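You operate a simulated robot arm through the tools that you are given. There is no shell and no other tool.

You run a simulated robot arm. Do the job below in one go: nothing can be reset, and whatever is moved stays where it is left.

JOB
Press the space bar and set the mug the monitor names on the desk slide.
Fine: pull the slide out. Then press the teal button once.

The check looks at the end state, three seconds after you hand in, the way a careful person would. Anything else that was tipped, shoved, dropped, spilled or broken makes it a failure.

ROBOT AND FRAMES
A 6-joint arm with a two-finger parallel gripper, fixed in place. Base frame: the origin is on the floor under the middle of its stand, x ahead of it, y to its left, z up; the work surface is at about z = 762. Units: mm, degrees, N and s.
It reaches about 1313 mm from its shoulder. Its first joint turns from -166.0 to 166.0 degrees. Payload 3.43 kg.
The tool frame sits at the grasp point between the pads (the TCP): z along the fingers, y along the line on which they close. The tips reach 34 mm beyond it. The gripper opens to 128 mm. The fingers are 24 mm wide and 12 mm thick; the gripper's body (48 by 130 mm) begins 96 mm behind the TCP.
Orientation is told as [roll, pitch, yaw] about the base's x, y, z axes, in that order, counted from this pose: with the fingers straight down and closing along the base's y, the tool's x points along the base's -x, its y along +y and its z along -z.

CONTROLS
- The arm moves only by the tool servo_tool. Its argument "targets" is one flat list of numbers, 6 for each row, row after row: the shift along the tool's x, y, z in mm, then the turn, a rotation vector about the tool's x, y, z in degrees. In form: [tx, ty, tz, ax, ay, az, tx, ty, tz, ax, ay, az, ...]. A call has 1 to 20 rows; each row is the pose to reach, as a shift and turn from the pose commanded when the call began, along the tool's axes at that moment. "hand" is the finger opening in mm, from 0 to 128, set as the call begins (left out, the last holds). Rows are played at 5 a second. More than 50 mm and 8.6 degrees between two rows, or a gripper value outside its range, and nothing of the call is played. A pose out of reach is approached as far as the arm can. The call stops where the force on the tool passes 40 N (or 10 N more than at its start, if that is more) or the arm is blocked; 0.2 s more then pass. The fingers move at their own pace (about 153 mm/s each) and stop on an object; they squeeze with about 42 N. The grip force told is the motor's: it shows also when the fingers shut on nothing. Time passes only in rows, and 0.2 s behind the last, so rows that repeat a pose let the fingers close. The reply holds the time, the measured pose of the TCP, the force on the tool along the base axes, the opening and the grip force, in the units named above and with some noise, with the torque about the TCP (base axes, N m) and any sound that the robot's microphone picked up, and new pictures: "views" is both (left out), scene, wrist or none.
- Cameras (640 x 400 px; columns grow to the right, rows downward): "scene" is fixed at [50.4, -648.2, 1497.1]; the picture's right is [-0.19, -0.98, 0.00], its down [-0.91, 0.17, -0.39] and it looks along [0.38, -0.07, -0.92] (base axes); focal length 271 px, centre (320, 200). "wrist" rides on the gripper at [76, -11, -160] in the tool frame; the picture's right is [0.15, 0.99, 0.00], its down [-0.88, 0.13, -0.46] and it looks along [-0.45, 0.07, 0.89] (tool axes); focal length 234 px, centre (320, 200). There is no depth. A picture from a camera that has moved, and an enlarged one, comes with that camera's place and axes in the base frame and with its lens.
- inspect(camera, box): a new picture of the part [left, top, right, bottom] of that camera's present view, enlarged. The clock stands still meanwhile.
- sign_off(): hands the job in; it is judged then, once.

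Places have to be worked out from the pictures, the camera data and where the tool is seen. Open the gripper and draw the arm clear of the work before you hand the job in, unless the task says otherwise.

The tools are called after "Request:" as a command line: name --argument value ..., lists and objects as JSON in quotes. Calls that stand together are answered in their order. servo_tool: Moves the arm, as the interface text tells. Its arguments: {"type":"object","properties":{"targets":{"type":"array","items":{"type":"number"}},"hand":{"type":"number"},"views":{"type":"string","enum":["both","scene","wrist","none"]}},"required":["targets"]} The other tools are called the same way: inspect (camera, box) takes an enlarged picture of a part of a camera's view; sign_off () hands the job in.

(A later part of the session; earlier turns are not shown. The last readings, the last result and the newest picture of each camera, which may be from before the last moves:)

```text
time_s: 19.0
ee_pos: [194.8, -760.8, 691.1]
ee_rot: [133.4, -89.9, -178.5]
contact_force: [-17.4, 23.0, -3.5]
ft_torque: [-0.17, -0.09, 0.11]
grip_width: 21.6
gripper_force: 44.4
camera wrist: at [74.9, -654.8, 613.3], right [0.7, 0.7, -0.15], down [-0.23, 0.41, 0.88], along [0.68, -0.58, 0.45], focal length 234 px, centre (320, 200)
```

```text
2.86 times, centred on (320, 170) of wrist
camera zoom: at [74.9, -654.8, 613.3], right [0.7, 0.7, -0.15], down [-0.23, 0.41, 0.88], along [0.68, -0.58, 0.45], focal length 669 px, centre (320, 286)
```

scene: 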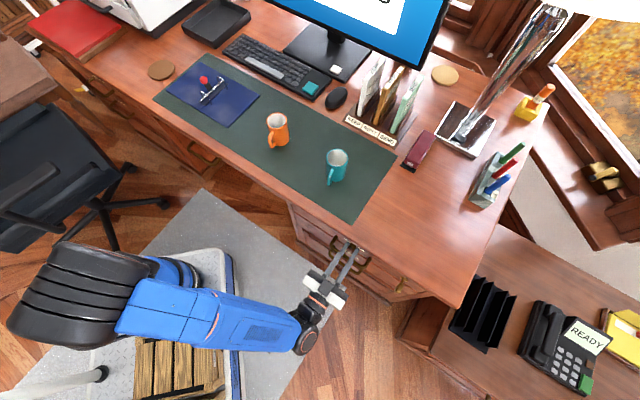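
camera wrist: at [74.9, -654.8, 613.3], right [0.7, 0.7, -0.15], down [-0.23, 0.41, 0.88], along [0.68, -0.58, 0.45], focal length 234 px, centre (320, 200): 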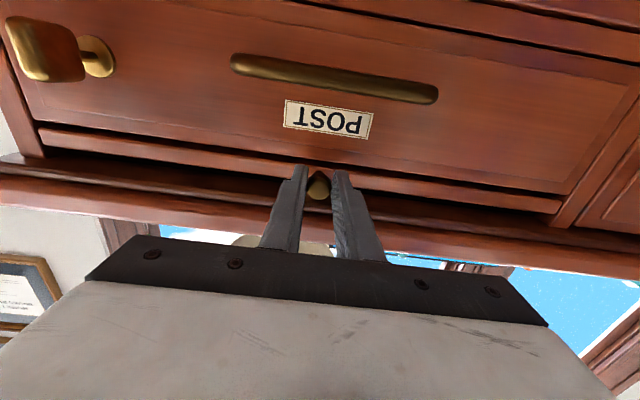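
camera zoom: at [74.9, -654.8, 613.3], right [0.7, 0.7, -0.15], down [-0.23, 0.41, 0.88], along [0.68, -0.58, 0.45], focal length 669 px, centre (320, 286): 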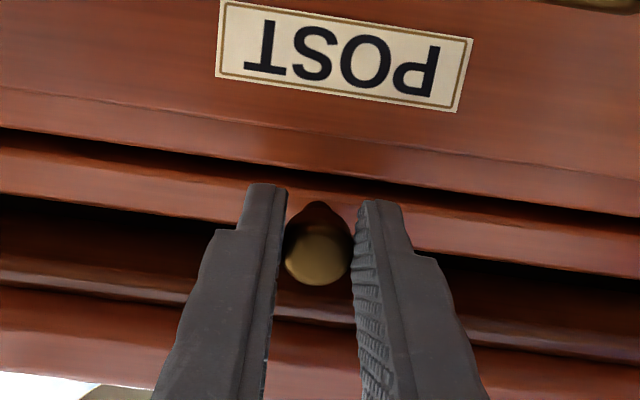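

The knob is gripped at 21.6 mm. The small push-back shows the tips touch the slide face. I'll pull gently outward along the desk normal and check that the slide follows.

Request:
servo_tool --targets '[0, 0, -3, 0, 0, 0, 0, 0, -8, 0, 0, 0, 0, 0, -14, 0, 0, 0, 0, 0, -22, 0, 0, 0, 0, 0, -30, 0, 0, 0, 0, 0, -40, 0, 0, 0]'

Request:
inspect --camera "scene" --box '[280, 190, 440, 310]'

```text
time_s: 20.4
ee_pos: [166.0, -732.3, 691.2]
ee_rot: [-153.1, -89.9, 108.3]
contact_force: [2.6, -2.1, 4.0]
ft_torque: [0.15, 0.17, -0.04]
grip_width: 21.4
gripper_force: 44.8
camera wrist: at [46.8, -627.0, 613.2], right [0.7, 0.7, -0.15], down [-0.23, 0.41, 0.88], along [0.68, -0.58, 0.45], focal length 234 px, centre (320, 200)
```

scene: 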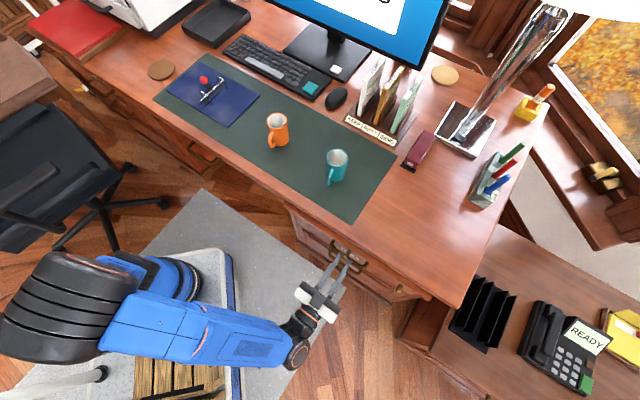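
wrist: 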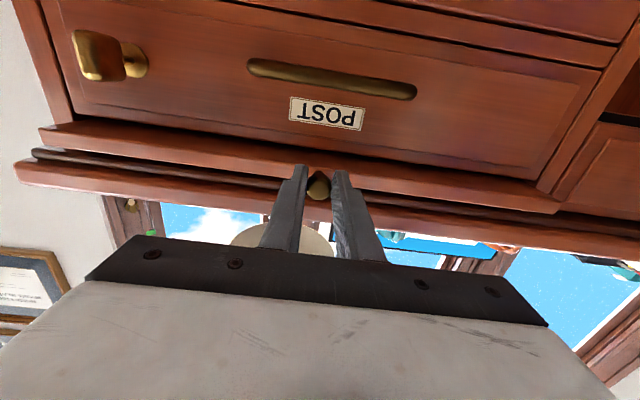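

```text
3.33 times, centred on (360, 250) of scene
camera zoom: at [50.4, -648.2, 1497.1], right [-0.19, -0.98, 0.0], down [-0.91, 0.17, -0.39], along [0.38, -0.07, -0.92], focal length 904 px, centre (187, 33)
```

zoom: 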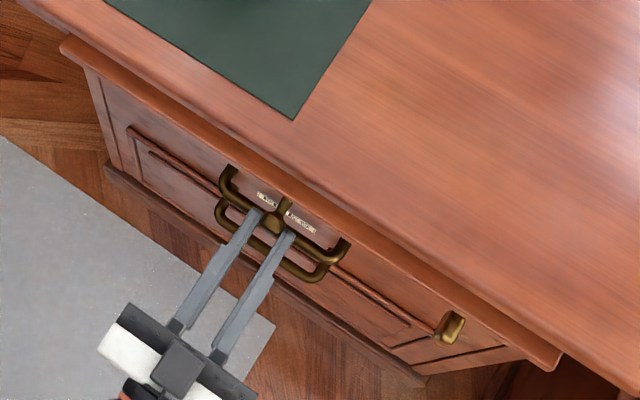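

The slide board is coming out smoothly with only about 4 N of resistance. I'll keep pulling.

Request:
servo_tool --targets '[0, 0, -12, 0, 0, 0, 0, 0, -26, 0, 0, 0, 0, 0, -40, 0, 0, 0, 0, 0, -54, 0, 0, 0, 0, 0, -68, 0, 0, 0, 0, 0, -82, 0, 0, 0, 0, 0, -96, 0, 0, 0, 0, 0, -110, 0, 0, 0]'

Request:
inspect --camera "scene" --box '[260, 180, 440, 320]'

```text
time_s: 22.2
ee_pos: [89.7, -655.8, 691.8]
ee_rot: [-100.5, -90.0, 55.6]
contact_force: [2.0, -1.5, 2.2]
ft_torque: [0.46, 0.51, -0.06]
grip_width: 21.6
gripper_force: 44.5
camera wrist: at [-30.7, -549.5, 613.4], right [0.7, 0.7, -0.15], down [-0.23, 0.41, 0.88], along [0.68, -0.58, 0.45], focal length 234 px, centre (320, 200)
```

scene: 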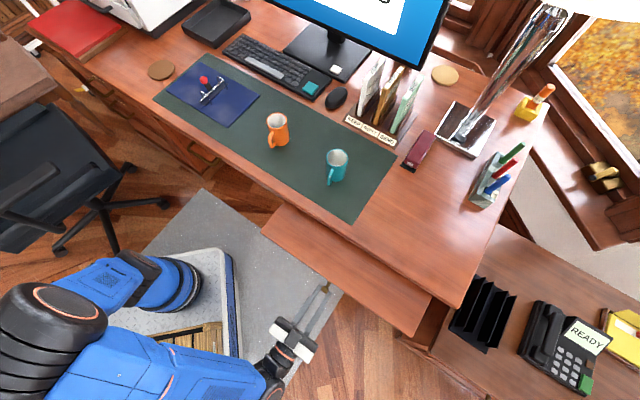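
wrist: 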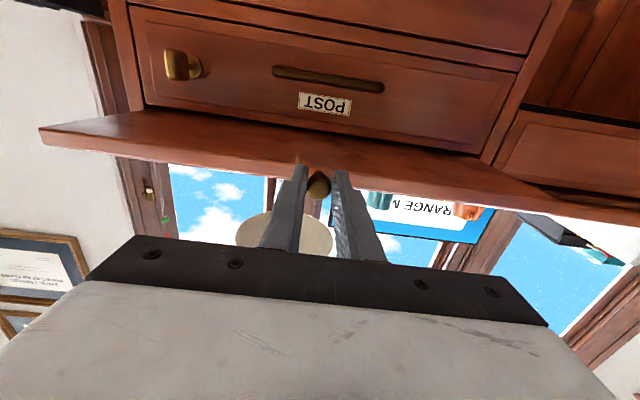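

```text
2.86 times, centred on (350, 250) of scene
camera zoom: at [50.4, -648.2, 1497.1], right [-0.19, -0.98, 0.0], down [-0.91, 0.17, -0.39], along [0.38, -0.07, -0.92], focal length 775 px, centre (234, 57)
```

zoom: 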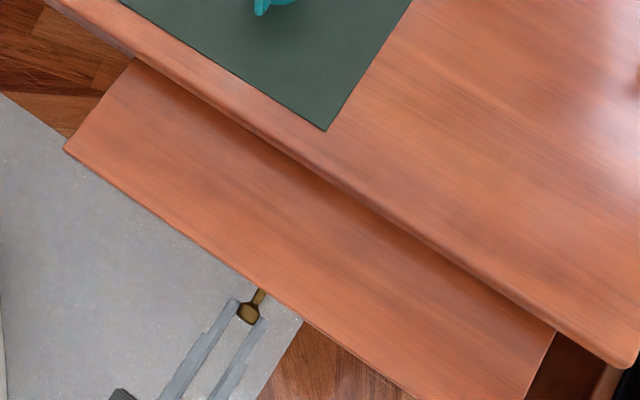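

About 150 mm is out and force is still low. I'll continue outward toward its stop.

Request:
servo_tool --targets '[0, 0, -12, 0, 0, 0, 0, 0, -24, 0, 0, 0, 0, 0, -36, 0, 0, 0, 0, 0, -48, 0, 0, 0, 0, 0, -60, 0, 0, 0, 0, 0, -72, 0, 0, 0, 0, 0, -84, 0, 0, 0, 0, 0, -96, 0, 0, 0]'

Request:
inspect --camera "scene" --box '[240, 180, 440, 340]'

```text
time_s: 24.0
ee_pos: [21.9, -587.6, 691.0]
ee_rot: [-156.5, -89.9, 111.6]
contact_force: [-2.3, -7.1, 9.6]
ft_torque: [-0.43, -0.49, -0.27]
grip_width: 21.4
gripper_force: 44.9
camera wrist: at [-98.4, -481.7, 613.2], right [0.7, 0.7, -0.15], down [-0.23, 0.42, 0.88], along [0.68, -0.58, 0.45], focal length 234 px, centre (320, 200)
```

scene: 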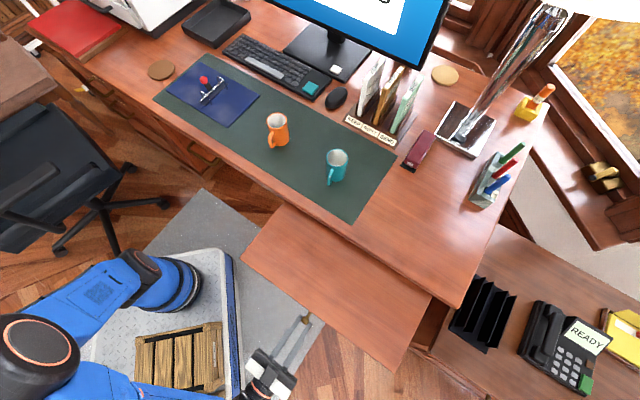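
wrist: 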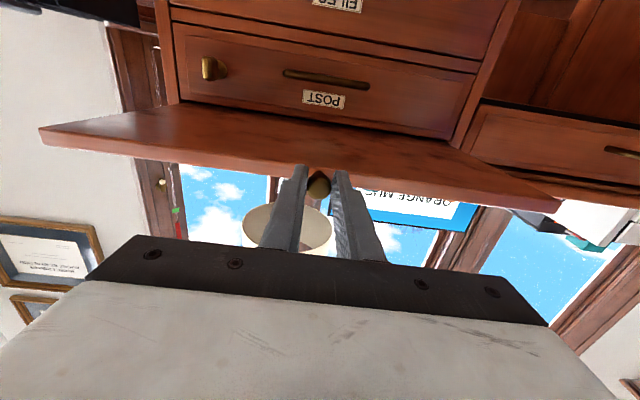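

```text
2.50 times, centred on (340, 260) of scene
camera zoom: at [50.4, -648.2, 1497.1], right [-0.19, -0.98, 0.0], down [-0.91, 0.17, -0.39], along [0.38, -0.07, -0.92], focal length 678 px, centre (270, 50)
```

zoom: 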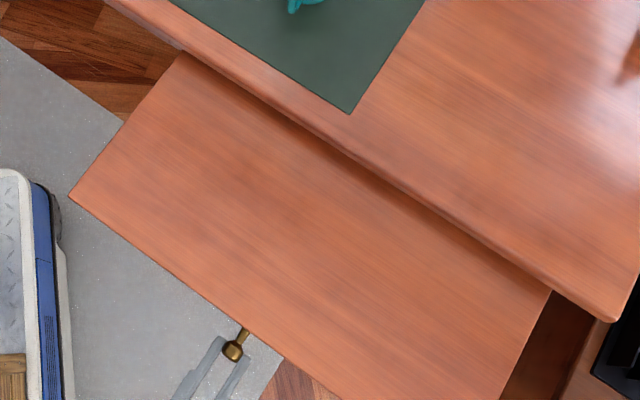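

About 245 mm is out, and some side and vertical force is beginning to show. I'll pull gently a little more to find whether the stop is here.

Request:
servo_tool --targets '[0, 0, -4, 0, 0, 0, 0, 0, -8, 0, 0, 0, 0, 0, -12, 0, 0, 0, 0, 0, -16, 0, 0, 0, 0, 0, -20, 0, 0, 0]'

```text
time_s: 25.2
ee_pos: [6.7, -573.4, 690.7]
ee_rot: [-174.9, -90.0, 129.9]
contact_force: [-4.1, -8.3, 11.9]
ft_torque: [-0.06, -0.09, -0.25]
grip_width: 21.3
gripper_force: 45.1
camera wrist: at [-112.6, -467.6, 613.2], right [0.7, 0.7, -0.15], down [-0.23, 0.41, 0.88], along [0.68, -0.58, 0.45], focal length 234 px, centre (320, 200)
```

scene: 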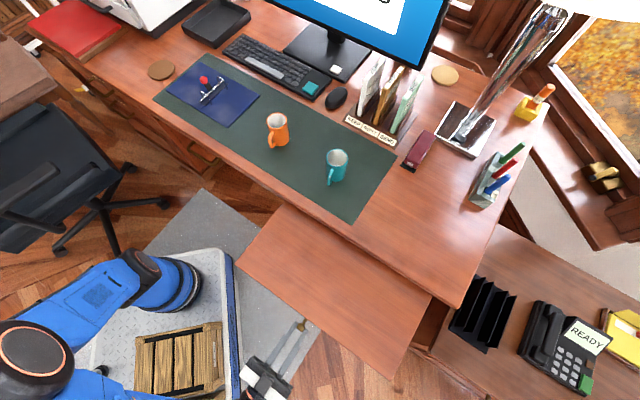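
wrist: 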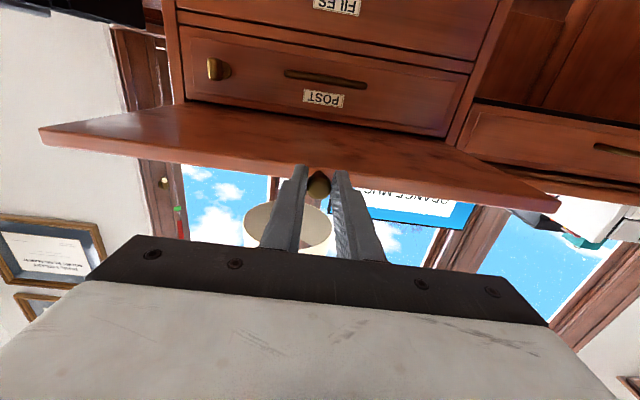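

Still sliding freely at about 265 mm. I'll continue a bit further in small steps until it meets its stop.

Request:
servo_tool --targets '[0, 0, -4, 0, 0, 0, 0, 0, -8, 0, 0, 0, 0, 0, -12, 0, 0, 0, 0, 0, -16, 0, 0, 0, 0, 0, -20, 0, 0, 0, 0, 0, -24, 0, 0, 0, 0, 0, -28, 0, 0, 0, 0, 0, -32, 0, 0, 0]'

```text
time_s: 27.0
ee_pos: [-15.1, -551.2, 690.8]
ee_rot: [128.4, -90.0, -173.3]
contact_force: [-2.8, -6.6, 8.8]
ft_torque: [-0.12, -0.21, -0.2]
grip_width: 21.3
gripper_force: 45.1
camera wrist: at [-135.1, -445.2, 613.3], right [0.7, 0.7, -0.15], down [-0.23, 0.41, 0.88], along [0.68, -0.58, 0.45], focal length 234 px, centre (320, 200)
```

scene: 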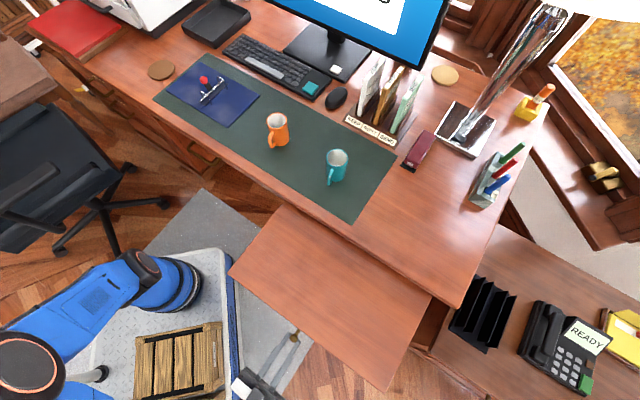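
wrist: 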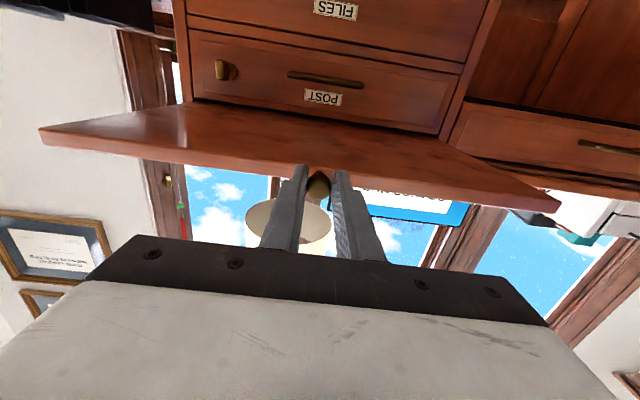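

About 297 mm is out with no stop yet. One last gentle attempt of 24 mm will show whether the end is close.

Request:
servo_tool --targets '[0, 0, -4, 0, 0, 0, 0, 0, -8, 0, 0, 0, 0, 0, -12, 0, 0, 0, 0, 0, -16, 0, 0, 0, 0, 0, -20, 0, 0, 0, 0, 0, -24, 0, 0, 0]'

Request:
inspect --camera "wrist" --box '[220, 100, 420, 240]'

Request:
inspect --camera "scene" --box '[200, 190, 440, 400]'

```text
time_s: 28.4
ee_pos: [-32.2, -534.3, 690.0]
ee_rot: [-113.8, -90.1, 69.0]
contact_force: [9.2, -14.8, 8.9]
ft_torque: [-0.21, -0.29, -0.12]
grip_width: 21.4
gripper_force: 45.0
camera wrist: at [-151.8, -428.7, 613.3], right [0.7, 0.7, -0.15], down [-0.23, 0.41, 0.88], along [0.68, -0.58, 0.45], focal length 234 px, centre (320, 200)
```

scene: 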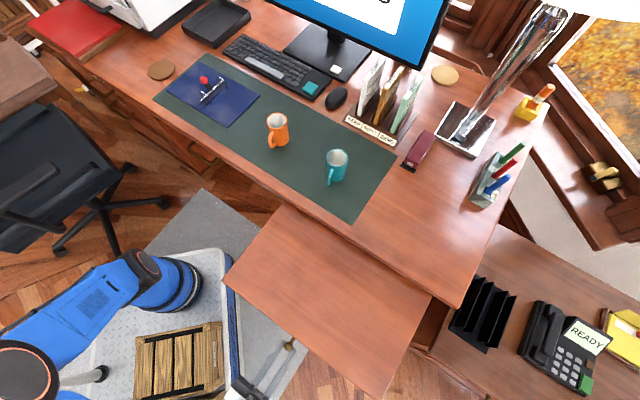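
wrist: 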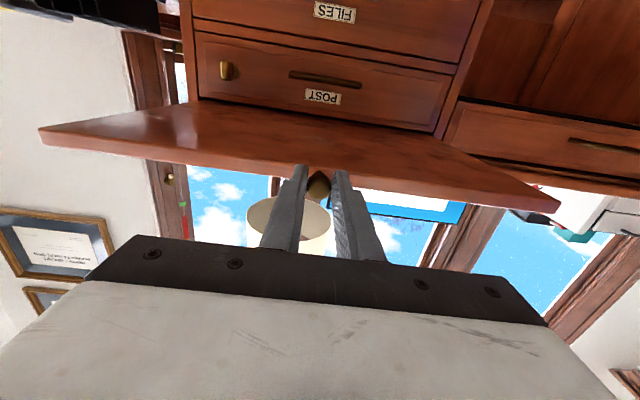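

```text
2.86 times, centred on (320, 170) of wrist
camera zoom: at [-151.8, -428.7, 613.3], right [0.7, 0.7, -0.15], down [-0.23, 0.41, 0.88], along [0.68, -0.58, 0.45], focal length 669 px, centre (320, 286)
```

zoom: 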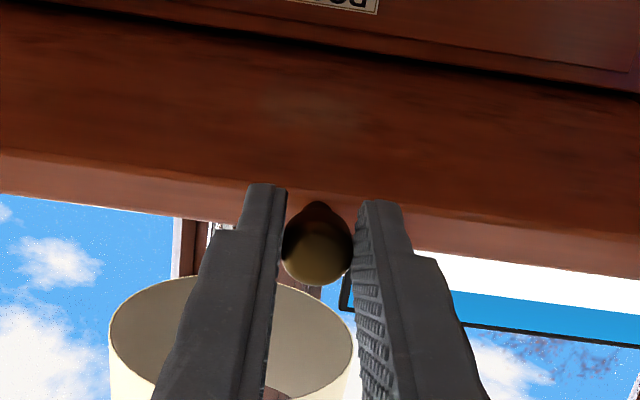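

```text
1.90 times, centred on (320, 295) of scene
camera zoom: at [50.4, -648.2, 1497.1], right [-0.19, -0.98, 0.0], down [-0.91, 0.17, -0.39], along [0.38, -0.07, -0.92], focal length 517 px, centre (320, 19)
```

zoom: 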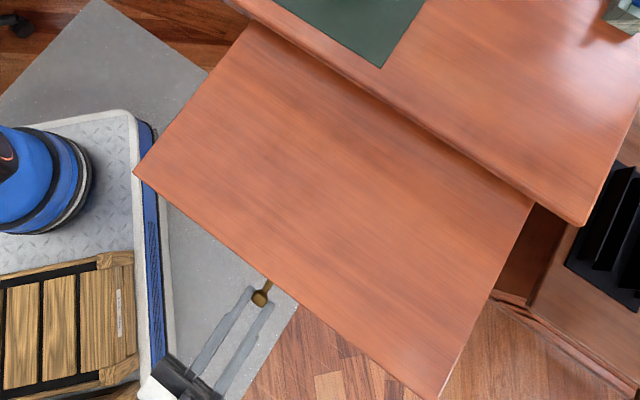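

Resistance has risen to about 17 N, so the slide is at its stop, roughly 320 mm out. I'll open the fingers, back off the knob, then rise clear.

Request:
servo_tool --targets '[0, 0, 0, 0, 0, 0, 0, 0, 0, 0, 0, 0, 0, 0, 0, 0, 0, 0]' --hand 64 --views "wrist"

Request:
servo_tool --targets '[0, 0, -12, 0, 0, 0, 0, 0, -26, 0, 0, 0, 0, 0, -42, 0, 0, 0]'

```text
time_s: 29.2
ee_pos: [-32.7, -534.1, 690.7]
ee_rot: [-167.1, -90.1, 122.1]
contact_force: [0.3, -0.4, -0.8]
ft_torque: [-0.01, 0.0, 0.03]
grip_width: 64.1
gripper_force: 0.0
camera wrist: at [-152.5, -428.1, 613.1], right [0.7, 0.7, -0.15], down [-0.23, 0.41, 0.88], along [0.68, -0.58, 0.45], focal length 234 px, centre (320, 200)
```

wrist: 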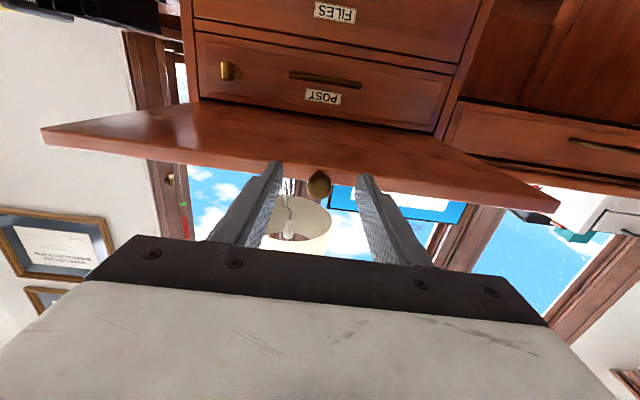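

```text
time_s: 30.0
ee_pos: [-62.5, -504.0, 689.9]
ee_rot: [-72.6, -89.8, 27.7]
contact_force: [-0.2, 0.5, -1.1]
ft_torque: [-0.01, -0.03, 0.0]
grip_width: 63.8
gripper_force: 0.1
camera wrist: at [-181.7, -398.4, 612.9], right [0.7, 0.7, -0.15], down [-0.23, 0.41, 0.88], along [0.68, -0.58, 0.45], focal length 234 px, centre (320, 200)
```

scene: 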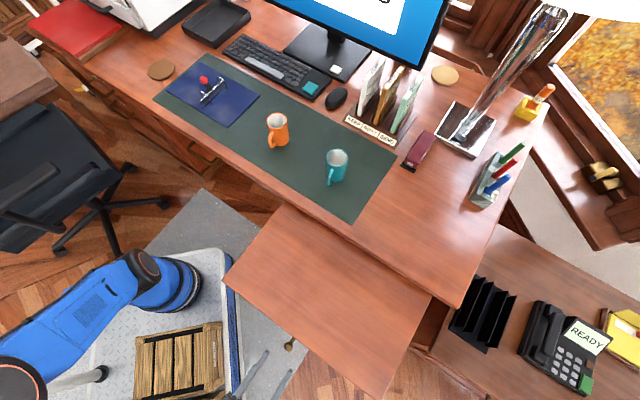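
wrist: 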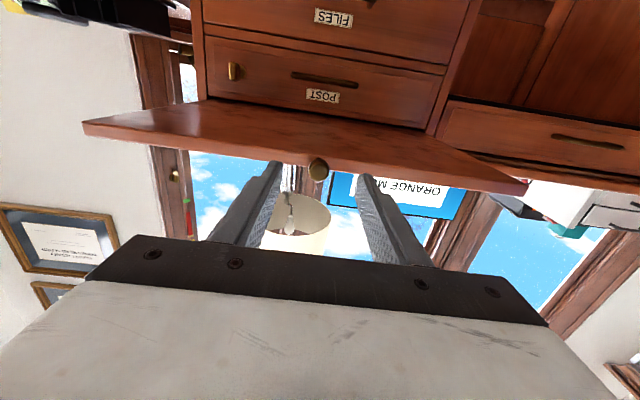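

The gripper is off the knob and the slide stays out. I'll rise straight up in front of it while tilting the tool back toward vertical.

Request:
servo_tool --targets '[-45, 0, 0, 0, 0, 0, -90, 0, 0, 0, 0, 0, -135, 0, 0, 0, 0, 0, -180, 0, 0, 0, 8, 0, -220, 0, 0, 0, 16, 0, -260, 0, 0, 0, 24, 0, -300, 0, 0, 0, 32, 0, -340, 0, 0, 0, 40, 0, -360, 0, 0, 0, 48, 0]'

```text
time_s: 32.0
ee_pos: [-62.5, -503.6, 1051.1]
ee_rot: [0.0, -41.9, -45.0]
contact_force: [-0.4, 0.8, -0.5]
ft_torque: [-0.01, -0.05, 0.02]
grip_width: 63.9
gripper_force: 0.0
camera wrist: at [-185.4, -396.6, 1117.2], right [0.62, 0.78, -0.1], down [0.34, -0.16, 0.93], along [0.71, -0.61, -0.36], focal length 234 px, centre (320, 200)
```

scene: 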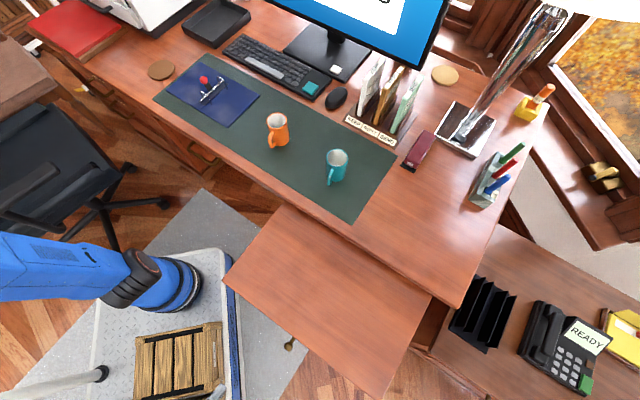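
wrist: 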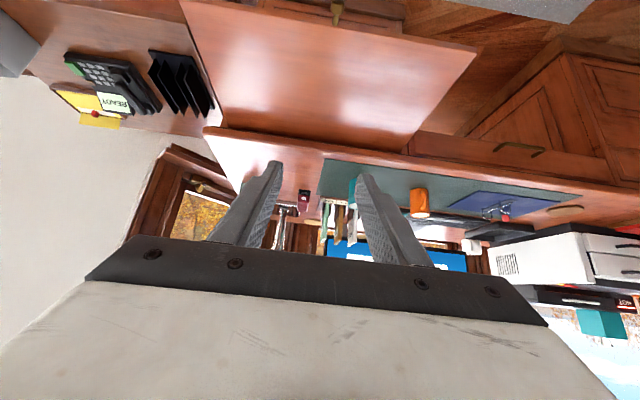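

The slide is out and nothing else has moved. I'll travel at height to above the orange mug with the tool vertical and the gripper opened wide.

Request:
servo_tool --targets '[-25, 26.9, 27.4, 0, 3, 0, -50.1, 53.8, 54.9, 0, 6, 0, -75.1, 80.8, 82.3, 0, 9, 0, -100.1, 107.7, 109.7, 0, 12, 0, -125.2, 134.6, 137.2, 0, 15, 0, -150.2, 161.5, 164.6, 0, 18, 0, -175.3, 188.5, 192.1, 0, 21, 0, -200.3, 215.4, 219.5, 0, 24, 0, -225.3, 242.3, 246.9, 0, 27, 0, -250.4, 269.2, 274.4, 0, 30, 0, -275.4, 296.1, 301.8, 0, 33, 0, -300.4, 323.1, 329.2, 0, 36, 0, -325.5, 350, 356.7, 0, 39, 0, -350.5, 376.9, 384.1, 0, 42, 0]' --hand 120

Request:
inspect --camera "wrist" --box '[220, 60, 420, 220]'

Request:
inspect --camera "scene" --box '[230, 80, 370, 200]'

```text
time_s: 35.0
ee_pos: [569.6, -603.0, 1001.8]
ee_rot: [-0.1, -0.1, -44.9]
contact_force: [-0.3, 1.2, 0.7]
ft_torque: [-0.05, -0.04, 0.02]
grip_width: 120.0
gripper_force: 0.1
camera wrist: at [509.3, -556.0, 1158.5], right [0.6, 0.8, 0.0], down [0.71, -0.53, 0.46], along [0.37, -0.27, -0.89], focal length 234 px, centre (320, 200)
```

scene: 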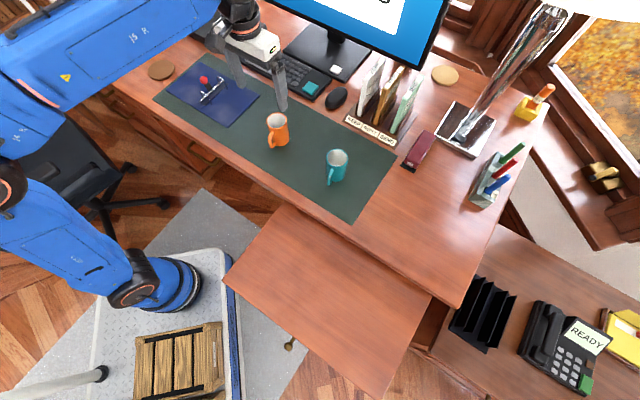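
wrist: 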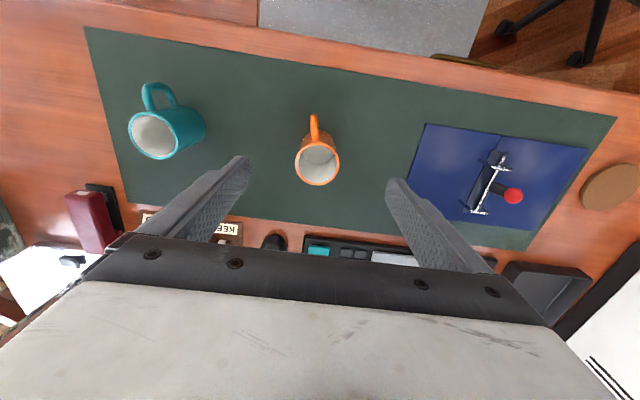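

```text
2.50 times, centred on (320, 140) of wrist
camera zoom: at [509.3, -556.0, 1158.5], right [0.6, 0.8, 0.0], down [0.71, -0.53, 0.46], along [0.37, -0.27, -0.89], focal length 585 px, centre (320, 350)
```

zoom: 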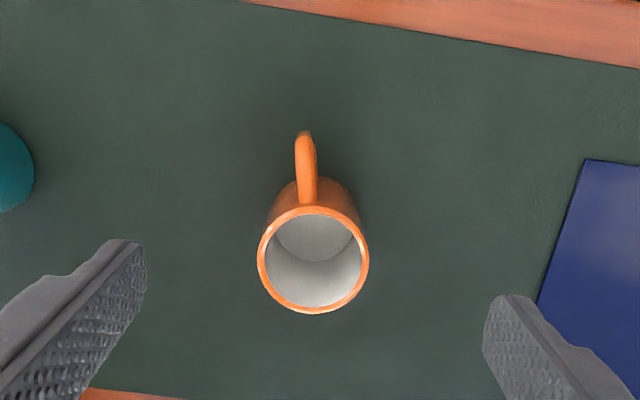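

```text
3.33 times, centred on (300, 140) of scene
camera zoom: at [50.4, -648.2, 1497.1], right [-0.19, -0.98, 0.0], down [-0.91, 0.17, -0.39], along [0.38, -0.07, -0.92], focal length 904 px, centre (387, 400)
```

zoom: 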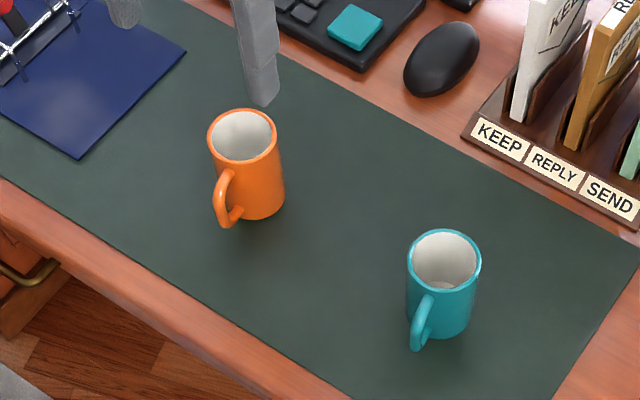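

Triangulation puts the orange mug's rim at [589, -618, 856]. It is about 61 mm wide and 94 mm tall, with its handle pointing toward the robot at azimuth 148°. The fingers close at right angles to the handle, so I'll centre over the mug and lower the open fingers around it.

Request:
servo_tool --targets '[-24.7, 2.9, 15, 0, 0, 0, -24.7, 2.9, 55, 0, 0, 0, -24.7, 2.9, 90, 0, 0, 0]'

Request:
inspect --camera "wrist" --box '[200, 60, 440, 240]'

```text
time_s: 35.8
ee_pos: [589.7, -618.9, 909.7]
ee_rot: [0.0, -0.1, -44.9]
contact_force: [0.0, 0.2, 0.0]
ft_torque: [0.02, -0.01, 0.02]
grip_width: 120.1
gripper_force: 0.0
camera wrist: at [528.4, -572.8, 1067.8], right [0.6, 0.8, 0.0], down [0.72, -0.53, 0.46], along [0.37, -0.27, -0.89], focal length 234 px, centre (320, 200)
```

scene: 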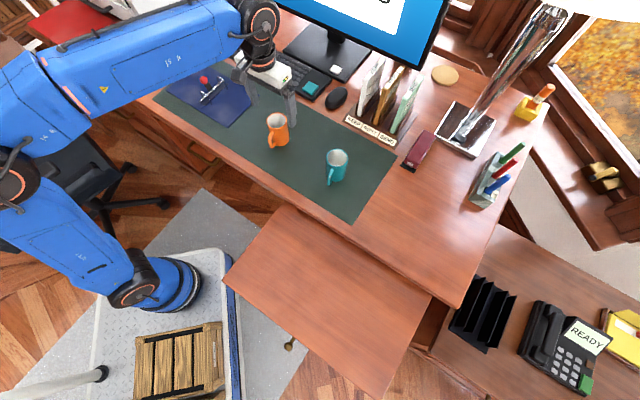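
wrist: 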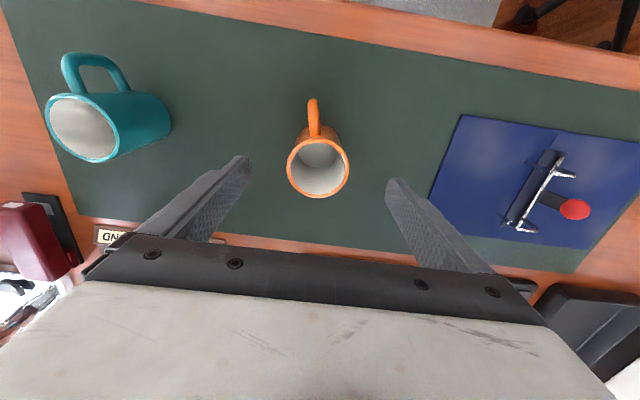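

```text
2.22 times, centred on (320, 150) of wrist
camera zoom: at [528.4, -572.8, 1067.8], right [0.6, 0.8, 0.0], down [0.72, -0.53, 0.46], along [0.37, -0.27, -0.89], focal length 520 px, centre (320, 311)
```

zoom: 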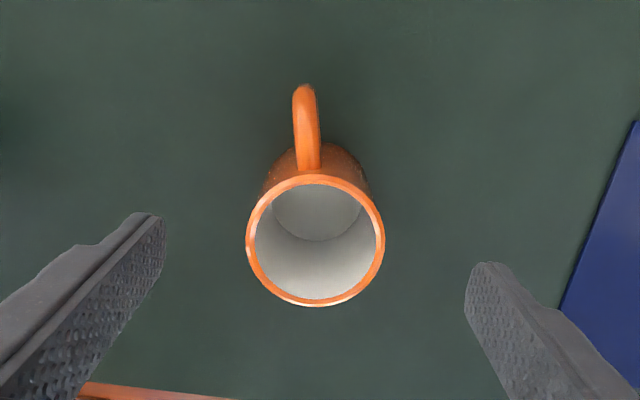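

The rim is centred to within 2 mm. I'll descend around the mug to grip height, leaving the tips about 16 mm above the mat.

Request:
servo_tool --targets '[0, -1.7, 35, 0, 0, 0, 0, -1.7, 65, 0, 0, 0, 0, -1.7, 85, 0, 0, 0, 0, -1.7, 97, 0, 0, 0]'

Request:
inspect --camera "wrist" --box '[180, 80, 460, 260]'

Request:
inspect --camera "scene" --box '[210, 70, 350, 190]'

```text
time_s: 36.8
ee_pos: [589.0, -619.0, 814.1]
ee_rot: [0.0, 0.0, -44.9]
contact_force: [0.8, 0.3, 1.0]
ft_torque: [-0.04, -0.02, 0.02]
grip_width: 119.9
gripper_force: 0.0
camera wrist: at [528.4, -573.2, 971.1], right [0.6, 0.8, 0.0], down [0.72, -0.53, 0.46], along [0.37, -0.27, -0.89], focal length 234 px, centre (320, 200)
```

scene: 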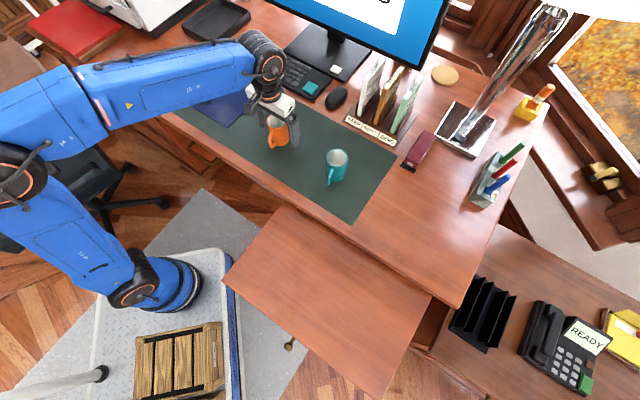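
wrist: 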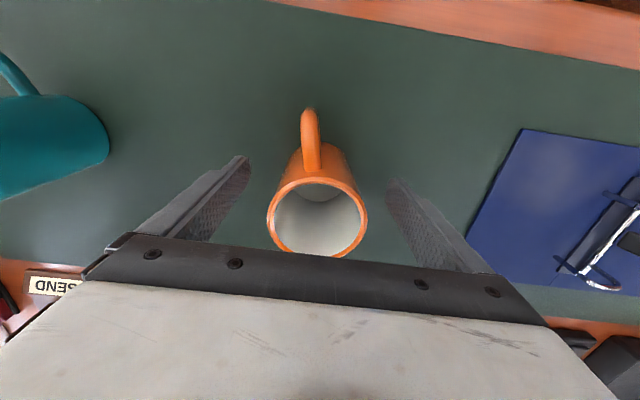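

```text
2.22 times, centred on (320, 170) of wrist
camera zoom: at [528.4, -573.2, 971.1], right [0.6, 0.8, 0.0], down [0.72, -0.53, 0.46], along [0.37, -0.27, -0.89], focal length 520 px, centre (320, 267)
```

zoom: 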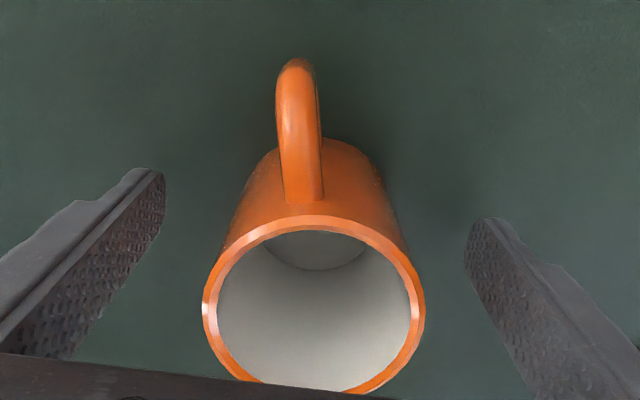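

```text
3.33 times, centred on (280, 130) of scene
camera zoom: at [50.4, -648.2, 1497.1], right [-0.19, -0.98, 0.0], down [-0.91, 0.17, -0.39], along [0.38, -0.07, -0.92], focal length 904 px, centre (453, 433)
```

zoom: 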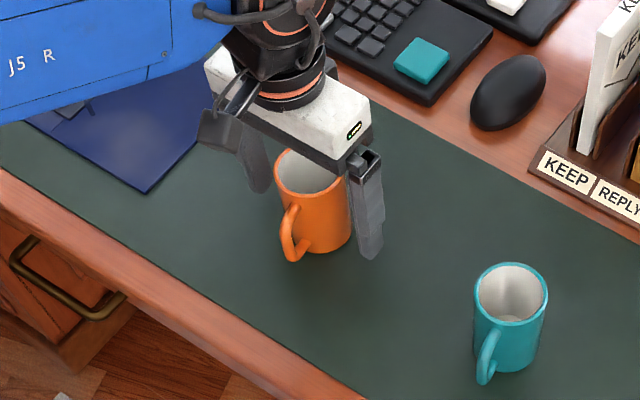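

The mug sits between the fingers with clear space each side. Closing the gripper.

Request:
servo_tool --targets '[0, 0, 0, 0, 0, 0, 0, 0, 0, 0, 0, 0, 0, 0, 0, 0, 0, 0, 0, 0, 0, 0, 0, 0]' --hand 0

Request:
inspect --camera "wrist" --box '[180, 80, 460, 260]'

```text
time_s: 37.8
ee_pos: [589.0, -620.3, 813.6]
ee_rot: [-0.1, 0.1, -44.8]
contact_force: [0.3, 1.2, 0.2]
ft_torque: [0.14, -0.02, -0.02]
grip_width: 59.0
gripper_force: 42.2
camera wrist: at [528.4, -573.3, 971.3], right [0.6, 0.8, 0.0], down [0.72, -0.53, 0.46], along [0.37, -0.27, -0.89], focal length 234 px, centre (320, 200)
```

scene: 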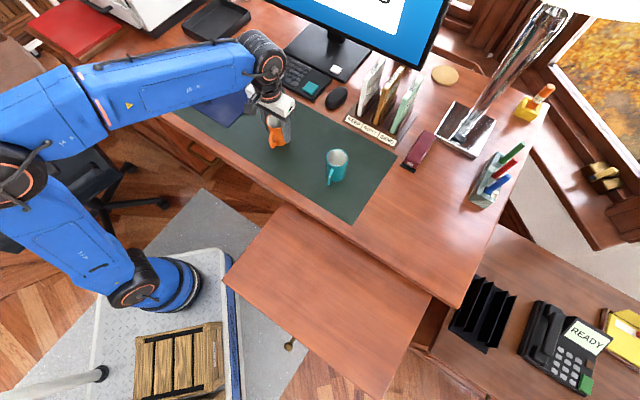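
wrist: 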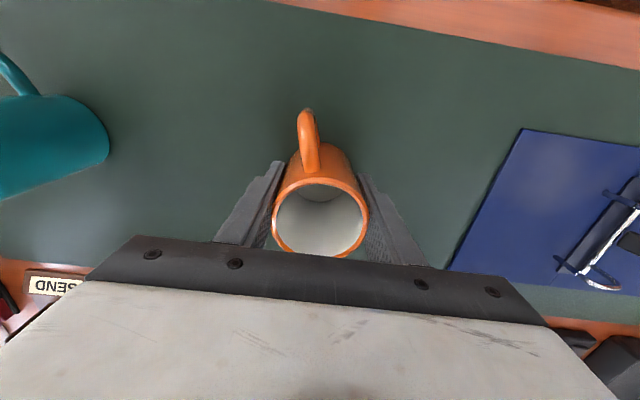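

```text
2.22 times, centred on (320, 170) of wrist
camera zoom: at [528.4, -573.3, 971.3], right [0.6, 0.8, 0.0], down [0.72, -0.53, 0.46], along [0.37, -0.27, -0.89], focal length 520 px, centre (320, 267)
```

zoom: 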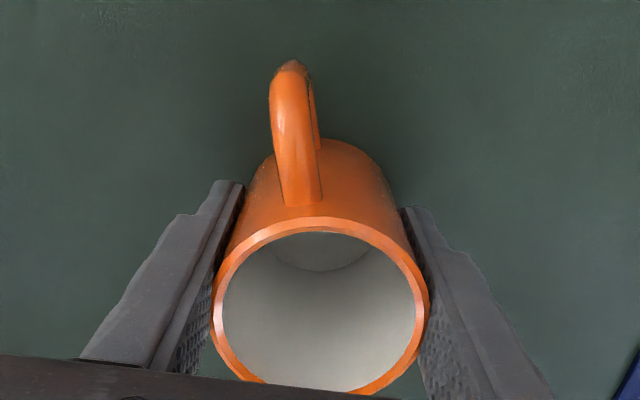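

The mug is gripped firmly at 59 mm. I'll lift it straight up and check that it hangs level.

Request:
servo_tool --targets '[0, 0, -10, 0, 0, 0, 0, 0, -35, 0, 0, 0, 0, 0, -70, 0, 0, 0, 0, 0, -105, 0, 0, 0, 0, 0, -130, 0, 0, 0]'

Request:
inspect --camera "scene" --box '[210, 40, 370, 200]'

```text
time_s: 39.0
ee_pos: [589.1, -619.3, 941.9]
ee_rot: [0.1, 0.1, -44.8]
contact_force: [-1.4, 0.0, -2.7]
ft_torque: [0.03, 0.03, 0.02]
grip_width: 56.8
gripper_force: 42.3
camera wrist: at [528.3, -573.1, 1100.4], right [0.6, 0.8, 0.0], down [0.72, -0.53, 0.46], along [0.37, -0.27, -0.89], focal length 234 px, centre (320, 200)
```

scene: 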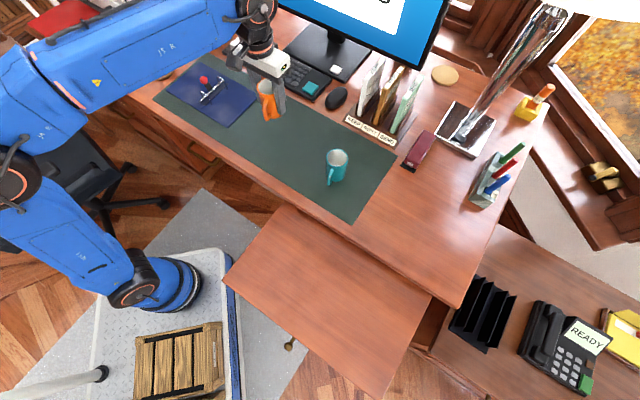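
wrist: 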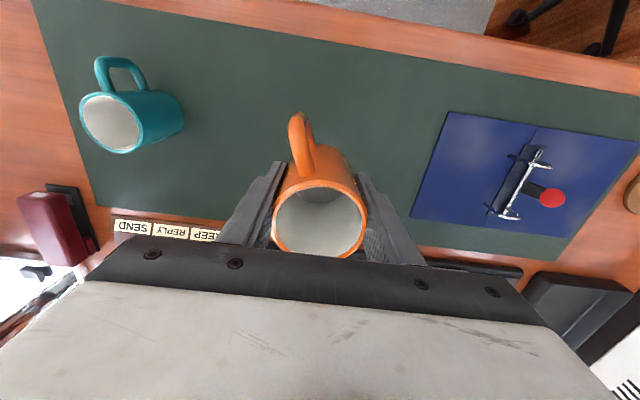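

```text
2.50 times, centred on (290, 120) of scene
camera zoom: at [50.4, -648.2, 1497.1], right [-0.19, -0.98, 0.0], down [-0.91, 0.17, -0.39], along [0.38, -0.07, -0.92], focal length 678 px, centre (395, 400)
```

zoom: 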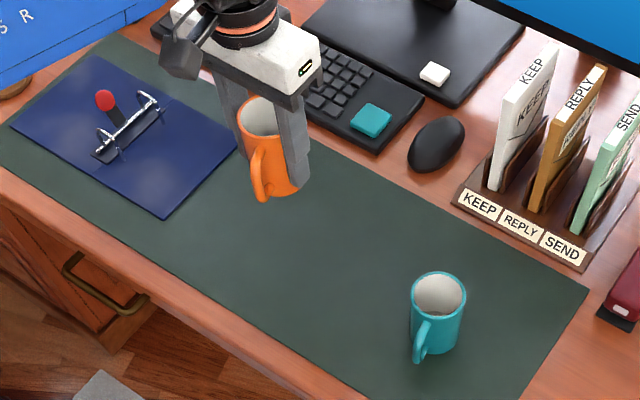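

The grip width dropped slightly to 56.8 mm, so I'll check the mug for tilt before moving it.

Request:
inspect --camera "wrist" --box '[180, 80, 460, 260]'

Request:
inspect --camera "scene" --box '[240, 50, 310, 130]'

```text
2.22 times, centred on (320, 170) of wrist
camera zoom: at [528.3, -573.1, 1100.4], right [0.6, 0.8, 0.0], down [0.72, -0.53, 0.46], along [0.37, -0.27, -0.89], focal length 520 px, centre (320, 267)
```

zoom: 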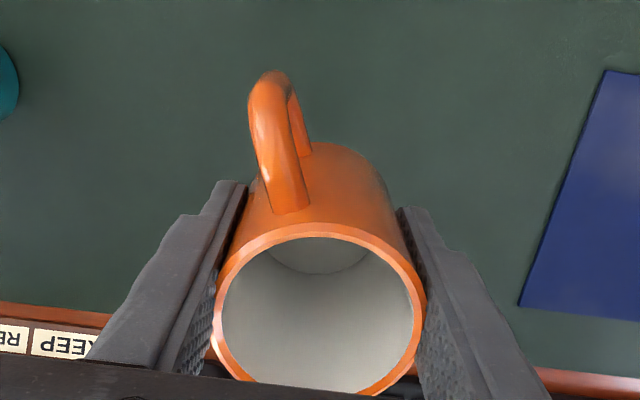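

```text
5.00 times, centred on (275, 90) of scene
camera zoom: at [50.4, -648.2, 1497.1], right [-0.19, -0.98, 0.0], down [-0.91, 0.17, -0.39], along [0.38, -0.07, -0.92], focal length 1356 px, centre (545, 750)
```

zoom: 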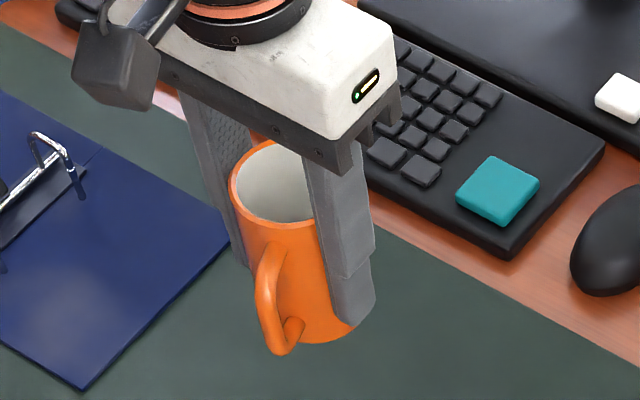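

The mug is still upright. It has only turned a little about its own axis in the grip. I'll carry it level at this height to above the slide, near [110, -647].

Request:
servo_tool --targets '[26.7, -29.8, 0, 0, 0, 0, 53.3, -59.7, 0, 0, 0, 0, 80, -89.5, 0, 0, 0, 0, 106.6, -119.4, 0, 0, 0, 0, 133.3, -149.2, 0, 0, 0, 0, 160, -179.1, 0, 0, 0, 0, 186.6, -208.9, 0, 0, 0, 0, 213.3, -238.7, 0, 0, 0, 0, 239.9, -268.6, 0, 0, 0, 0, 266.6, -298.4, 0, 0, 0, 0, 293.2, -328.3, 0, 0, 0, 0, 319.9, -358.1, 0, 0, 0, 0]'

Request:
inspect --camera "wrist" --box '[180, 40, 460, 260]'

Request:
inspect --camera "scene" --box '[220, 180, 440, 400]'

```text
time_s: 41.6
ee_pos: [110.2, -646.0, 943.8]
ee_rot: [0.0, 0.0, -44.9]
contact_force: [0.2, 0.7, -2.6]
ft_torque: [-0.03, 0.01, 0.0]
grip_width: 57.1
gripper_force: 41.6
camera wrist: at [49.9, -600.1, 1101.0], right [0.59, 0.8, 0.0], down [0.72, -0.53, 0.46], along [0.37, -0.27, -0.89], focal length 234 px, centre (320, 200)
```

scene: 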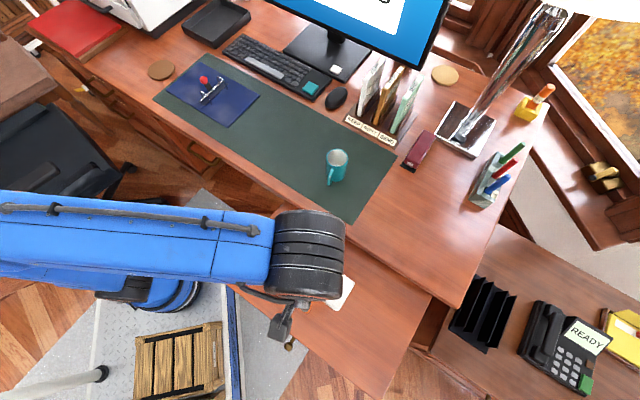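
wrist: 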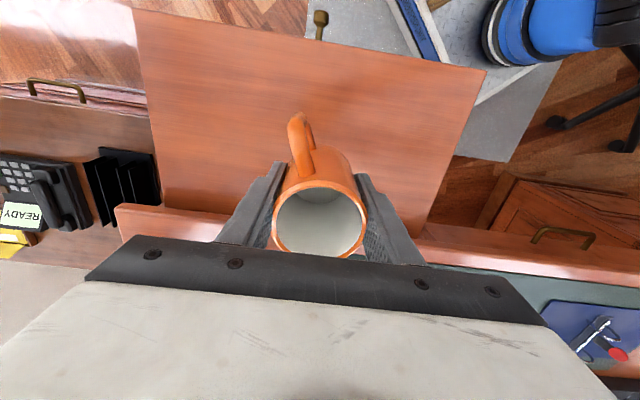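

```text
1.82 times, centred on (320, 150) of wrist
camera zoom: at [49.9, -600.1, 1101.0], right [0.59, 0.8, 0.0], down [0.72, -0.53, 0.46], along [0.37, -0.27, -0.89], focal length 426 px, centre (320, 291)
```

zoom: 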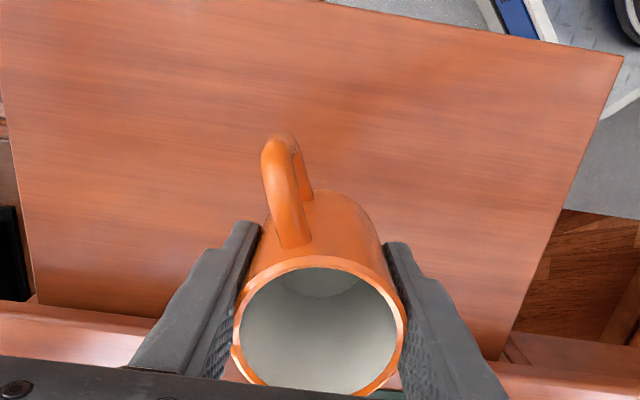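

```text
1.82 times, centred on (330, 290) of scene
camera zoom: at [50.4, -648.2, 1497.1], right [-0.19, -0.98, 0.0], down [-0.91, 0.17, -0.39], along [0.38, -0.07, -0.92], focal length 493 px, centre (302, 36)
```

zoom: 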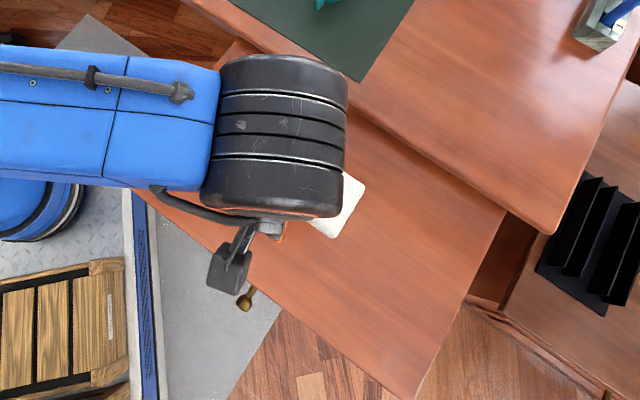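

The mug hangs over the middle of the slide. I estimate the slide top at about z 702, and the mug base is about 51 mm below the TCP. I'll lower it to roughly 20 mm above the surface.

Request:
servo_tool --targets '[0, 0, 35, 0, 0, 0, 0, 0, 75, 0, 0, 0, 0, 0, 115, 0, 0, 0, 0, 0, 150, 0, 0, 0, 0, 0, 168, 0, 0, 0]'

Request:
inspect --camera "wrist" --box '[180, 40, 460, 260]'

Request:
inspect --camera "scene" --box '[220, 180, 440, 400]'

```text
time_s: 42.8
ee_pos: [109.3, -647.0, 775.0]
ee_rot: [0.0, 0.0, -44.9]
contact_force: [-0.2, -0.2, -2.3]
ft_torque: [0.0, -0.03, -0.03]
grip_width: 57.2
gripper_force: 42.1
camera wrist: at [49.5, -600.8, 932.6], right [0.6, 0.8, 0.0], down [0.72, -0.53, 0.46], along [0.37, -0.27, -0.89], focal length 234 px, centre (320, 200)
```

scene: 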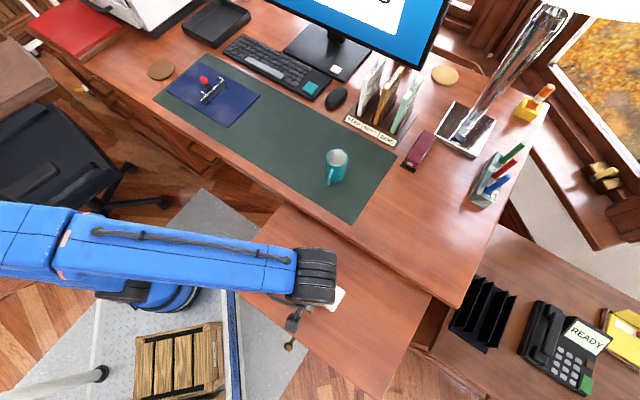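
wrist: 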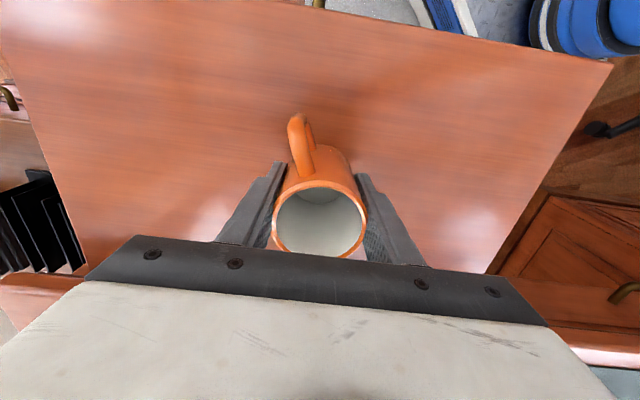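

```text
1.82 times, centred on (320, 150) of wrist
camera zoom: at [49.5, -600.8, 932.6], right [0.6, 0.8, 0.0], down [0.72, -0.53, 0.46], along [0.37, -0.27, -0.89], focal length 426 px, centre (320, 291)
```

zoom: 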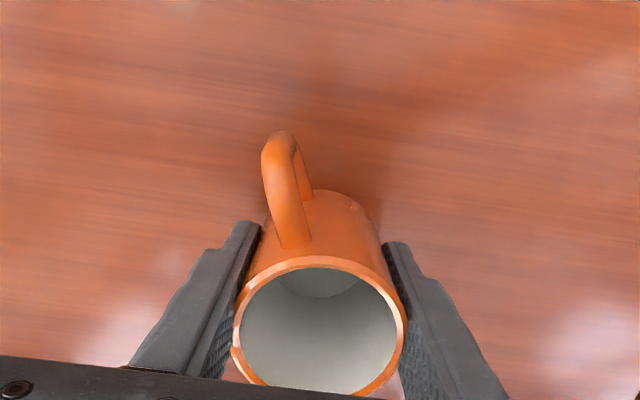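

```text
1.82 times, centred on (330, 290) of scene
camera zoom: at [50.4, -648.2, 1497.1], right [-0.19, -0.98, 0.0], down [-0.91, 0.17, -0.39], along [0.38, -0.07, -0.92], focal length 493 px, centre (302, 36)
```

zoom: 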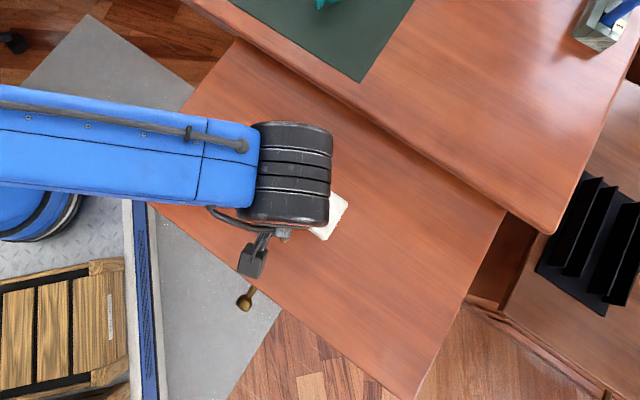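

It's still clear of the surface. I'll lower in 3 mm steps, watching for the force to rise.

Request:
servo_tool --targets '[0, 0, 4, 0, 0, 0, 0, 0, 8, 0, 0, 0, 0, 0, 11, 0, 0, 0, 0, 0, 14, 0, 0, 0]' --views "wrist"

```text
time_s: 43.8
ee_pos: [110.4, -647.2, 759.8]
ee_rot: [0.1, -0.1, -45.0]
contact_force: [-0.4, -1.2, -2.7]
ft_torque: [-0.05, 0.03, -0.02]
grip_width: 56.8
gripper_force: 42.0
camera wrist: at [49.0, -600.6, 918.8], right [0.6, 0.8, 0.0], down [0.72, -0.53, 0.46], along [0.37, -0.27, -0.89], focal length 234 px, centre (320, 200)
```

wrist: 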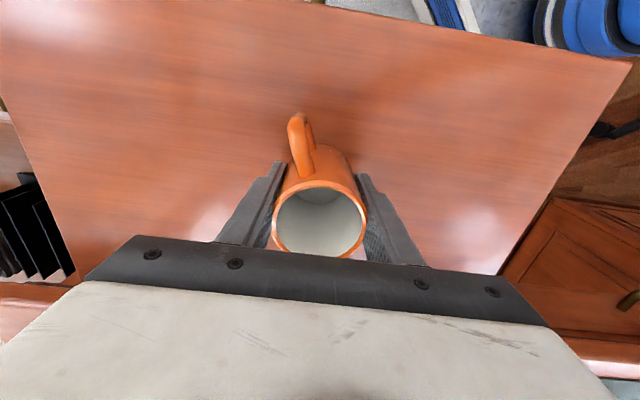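

Still free, with the mug base near z 709. I'll continue in 1–1.5 mm steps.

Request:
servo_tool --targets '[0, 0, 1.5, 0, 0, 0, 0, 0, 3, 0, 0, 0, 0, 0, 4.5, 0, 0, 0, 0, 0, 4.5, 0, 0, 0]' --views "wrist"

```text
time_s: 44.8
ee_pos: [109.1, -646.4, 757.0]
ee_rot: [-0.1, 0.0, -45.0]
contact_force: [-0.2, -1.2, -0.4]
ft_torque: [-0.02, -0.03, -0.01]
grip_width: 56.9
gripper_force: 42.1
camera wrist: at [48.9, -600.5, 914.6], right [0.6, 0.8, 0.0], down [0.72, -0.53, 0.46], along [0.37, -0.27, -0.89], focal length 234 px, centre (320, 200)
```

wrist: 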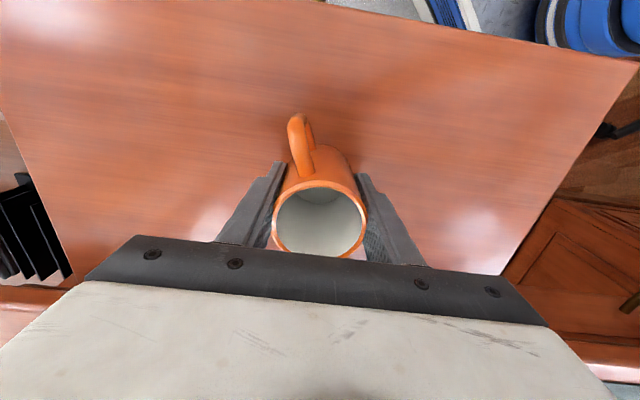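

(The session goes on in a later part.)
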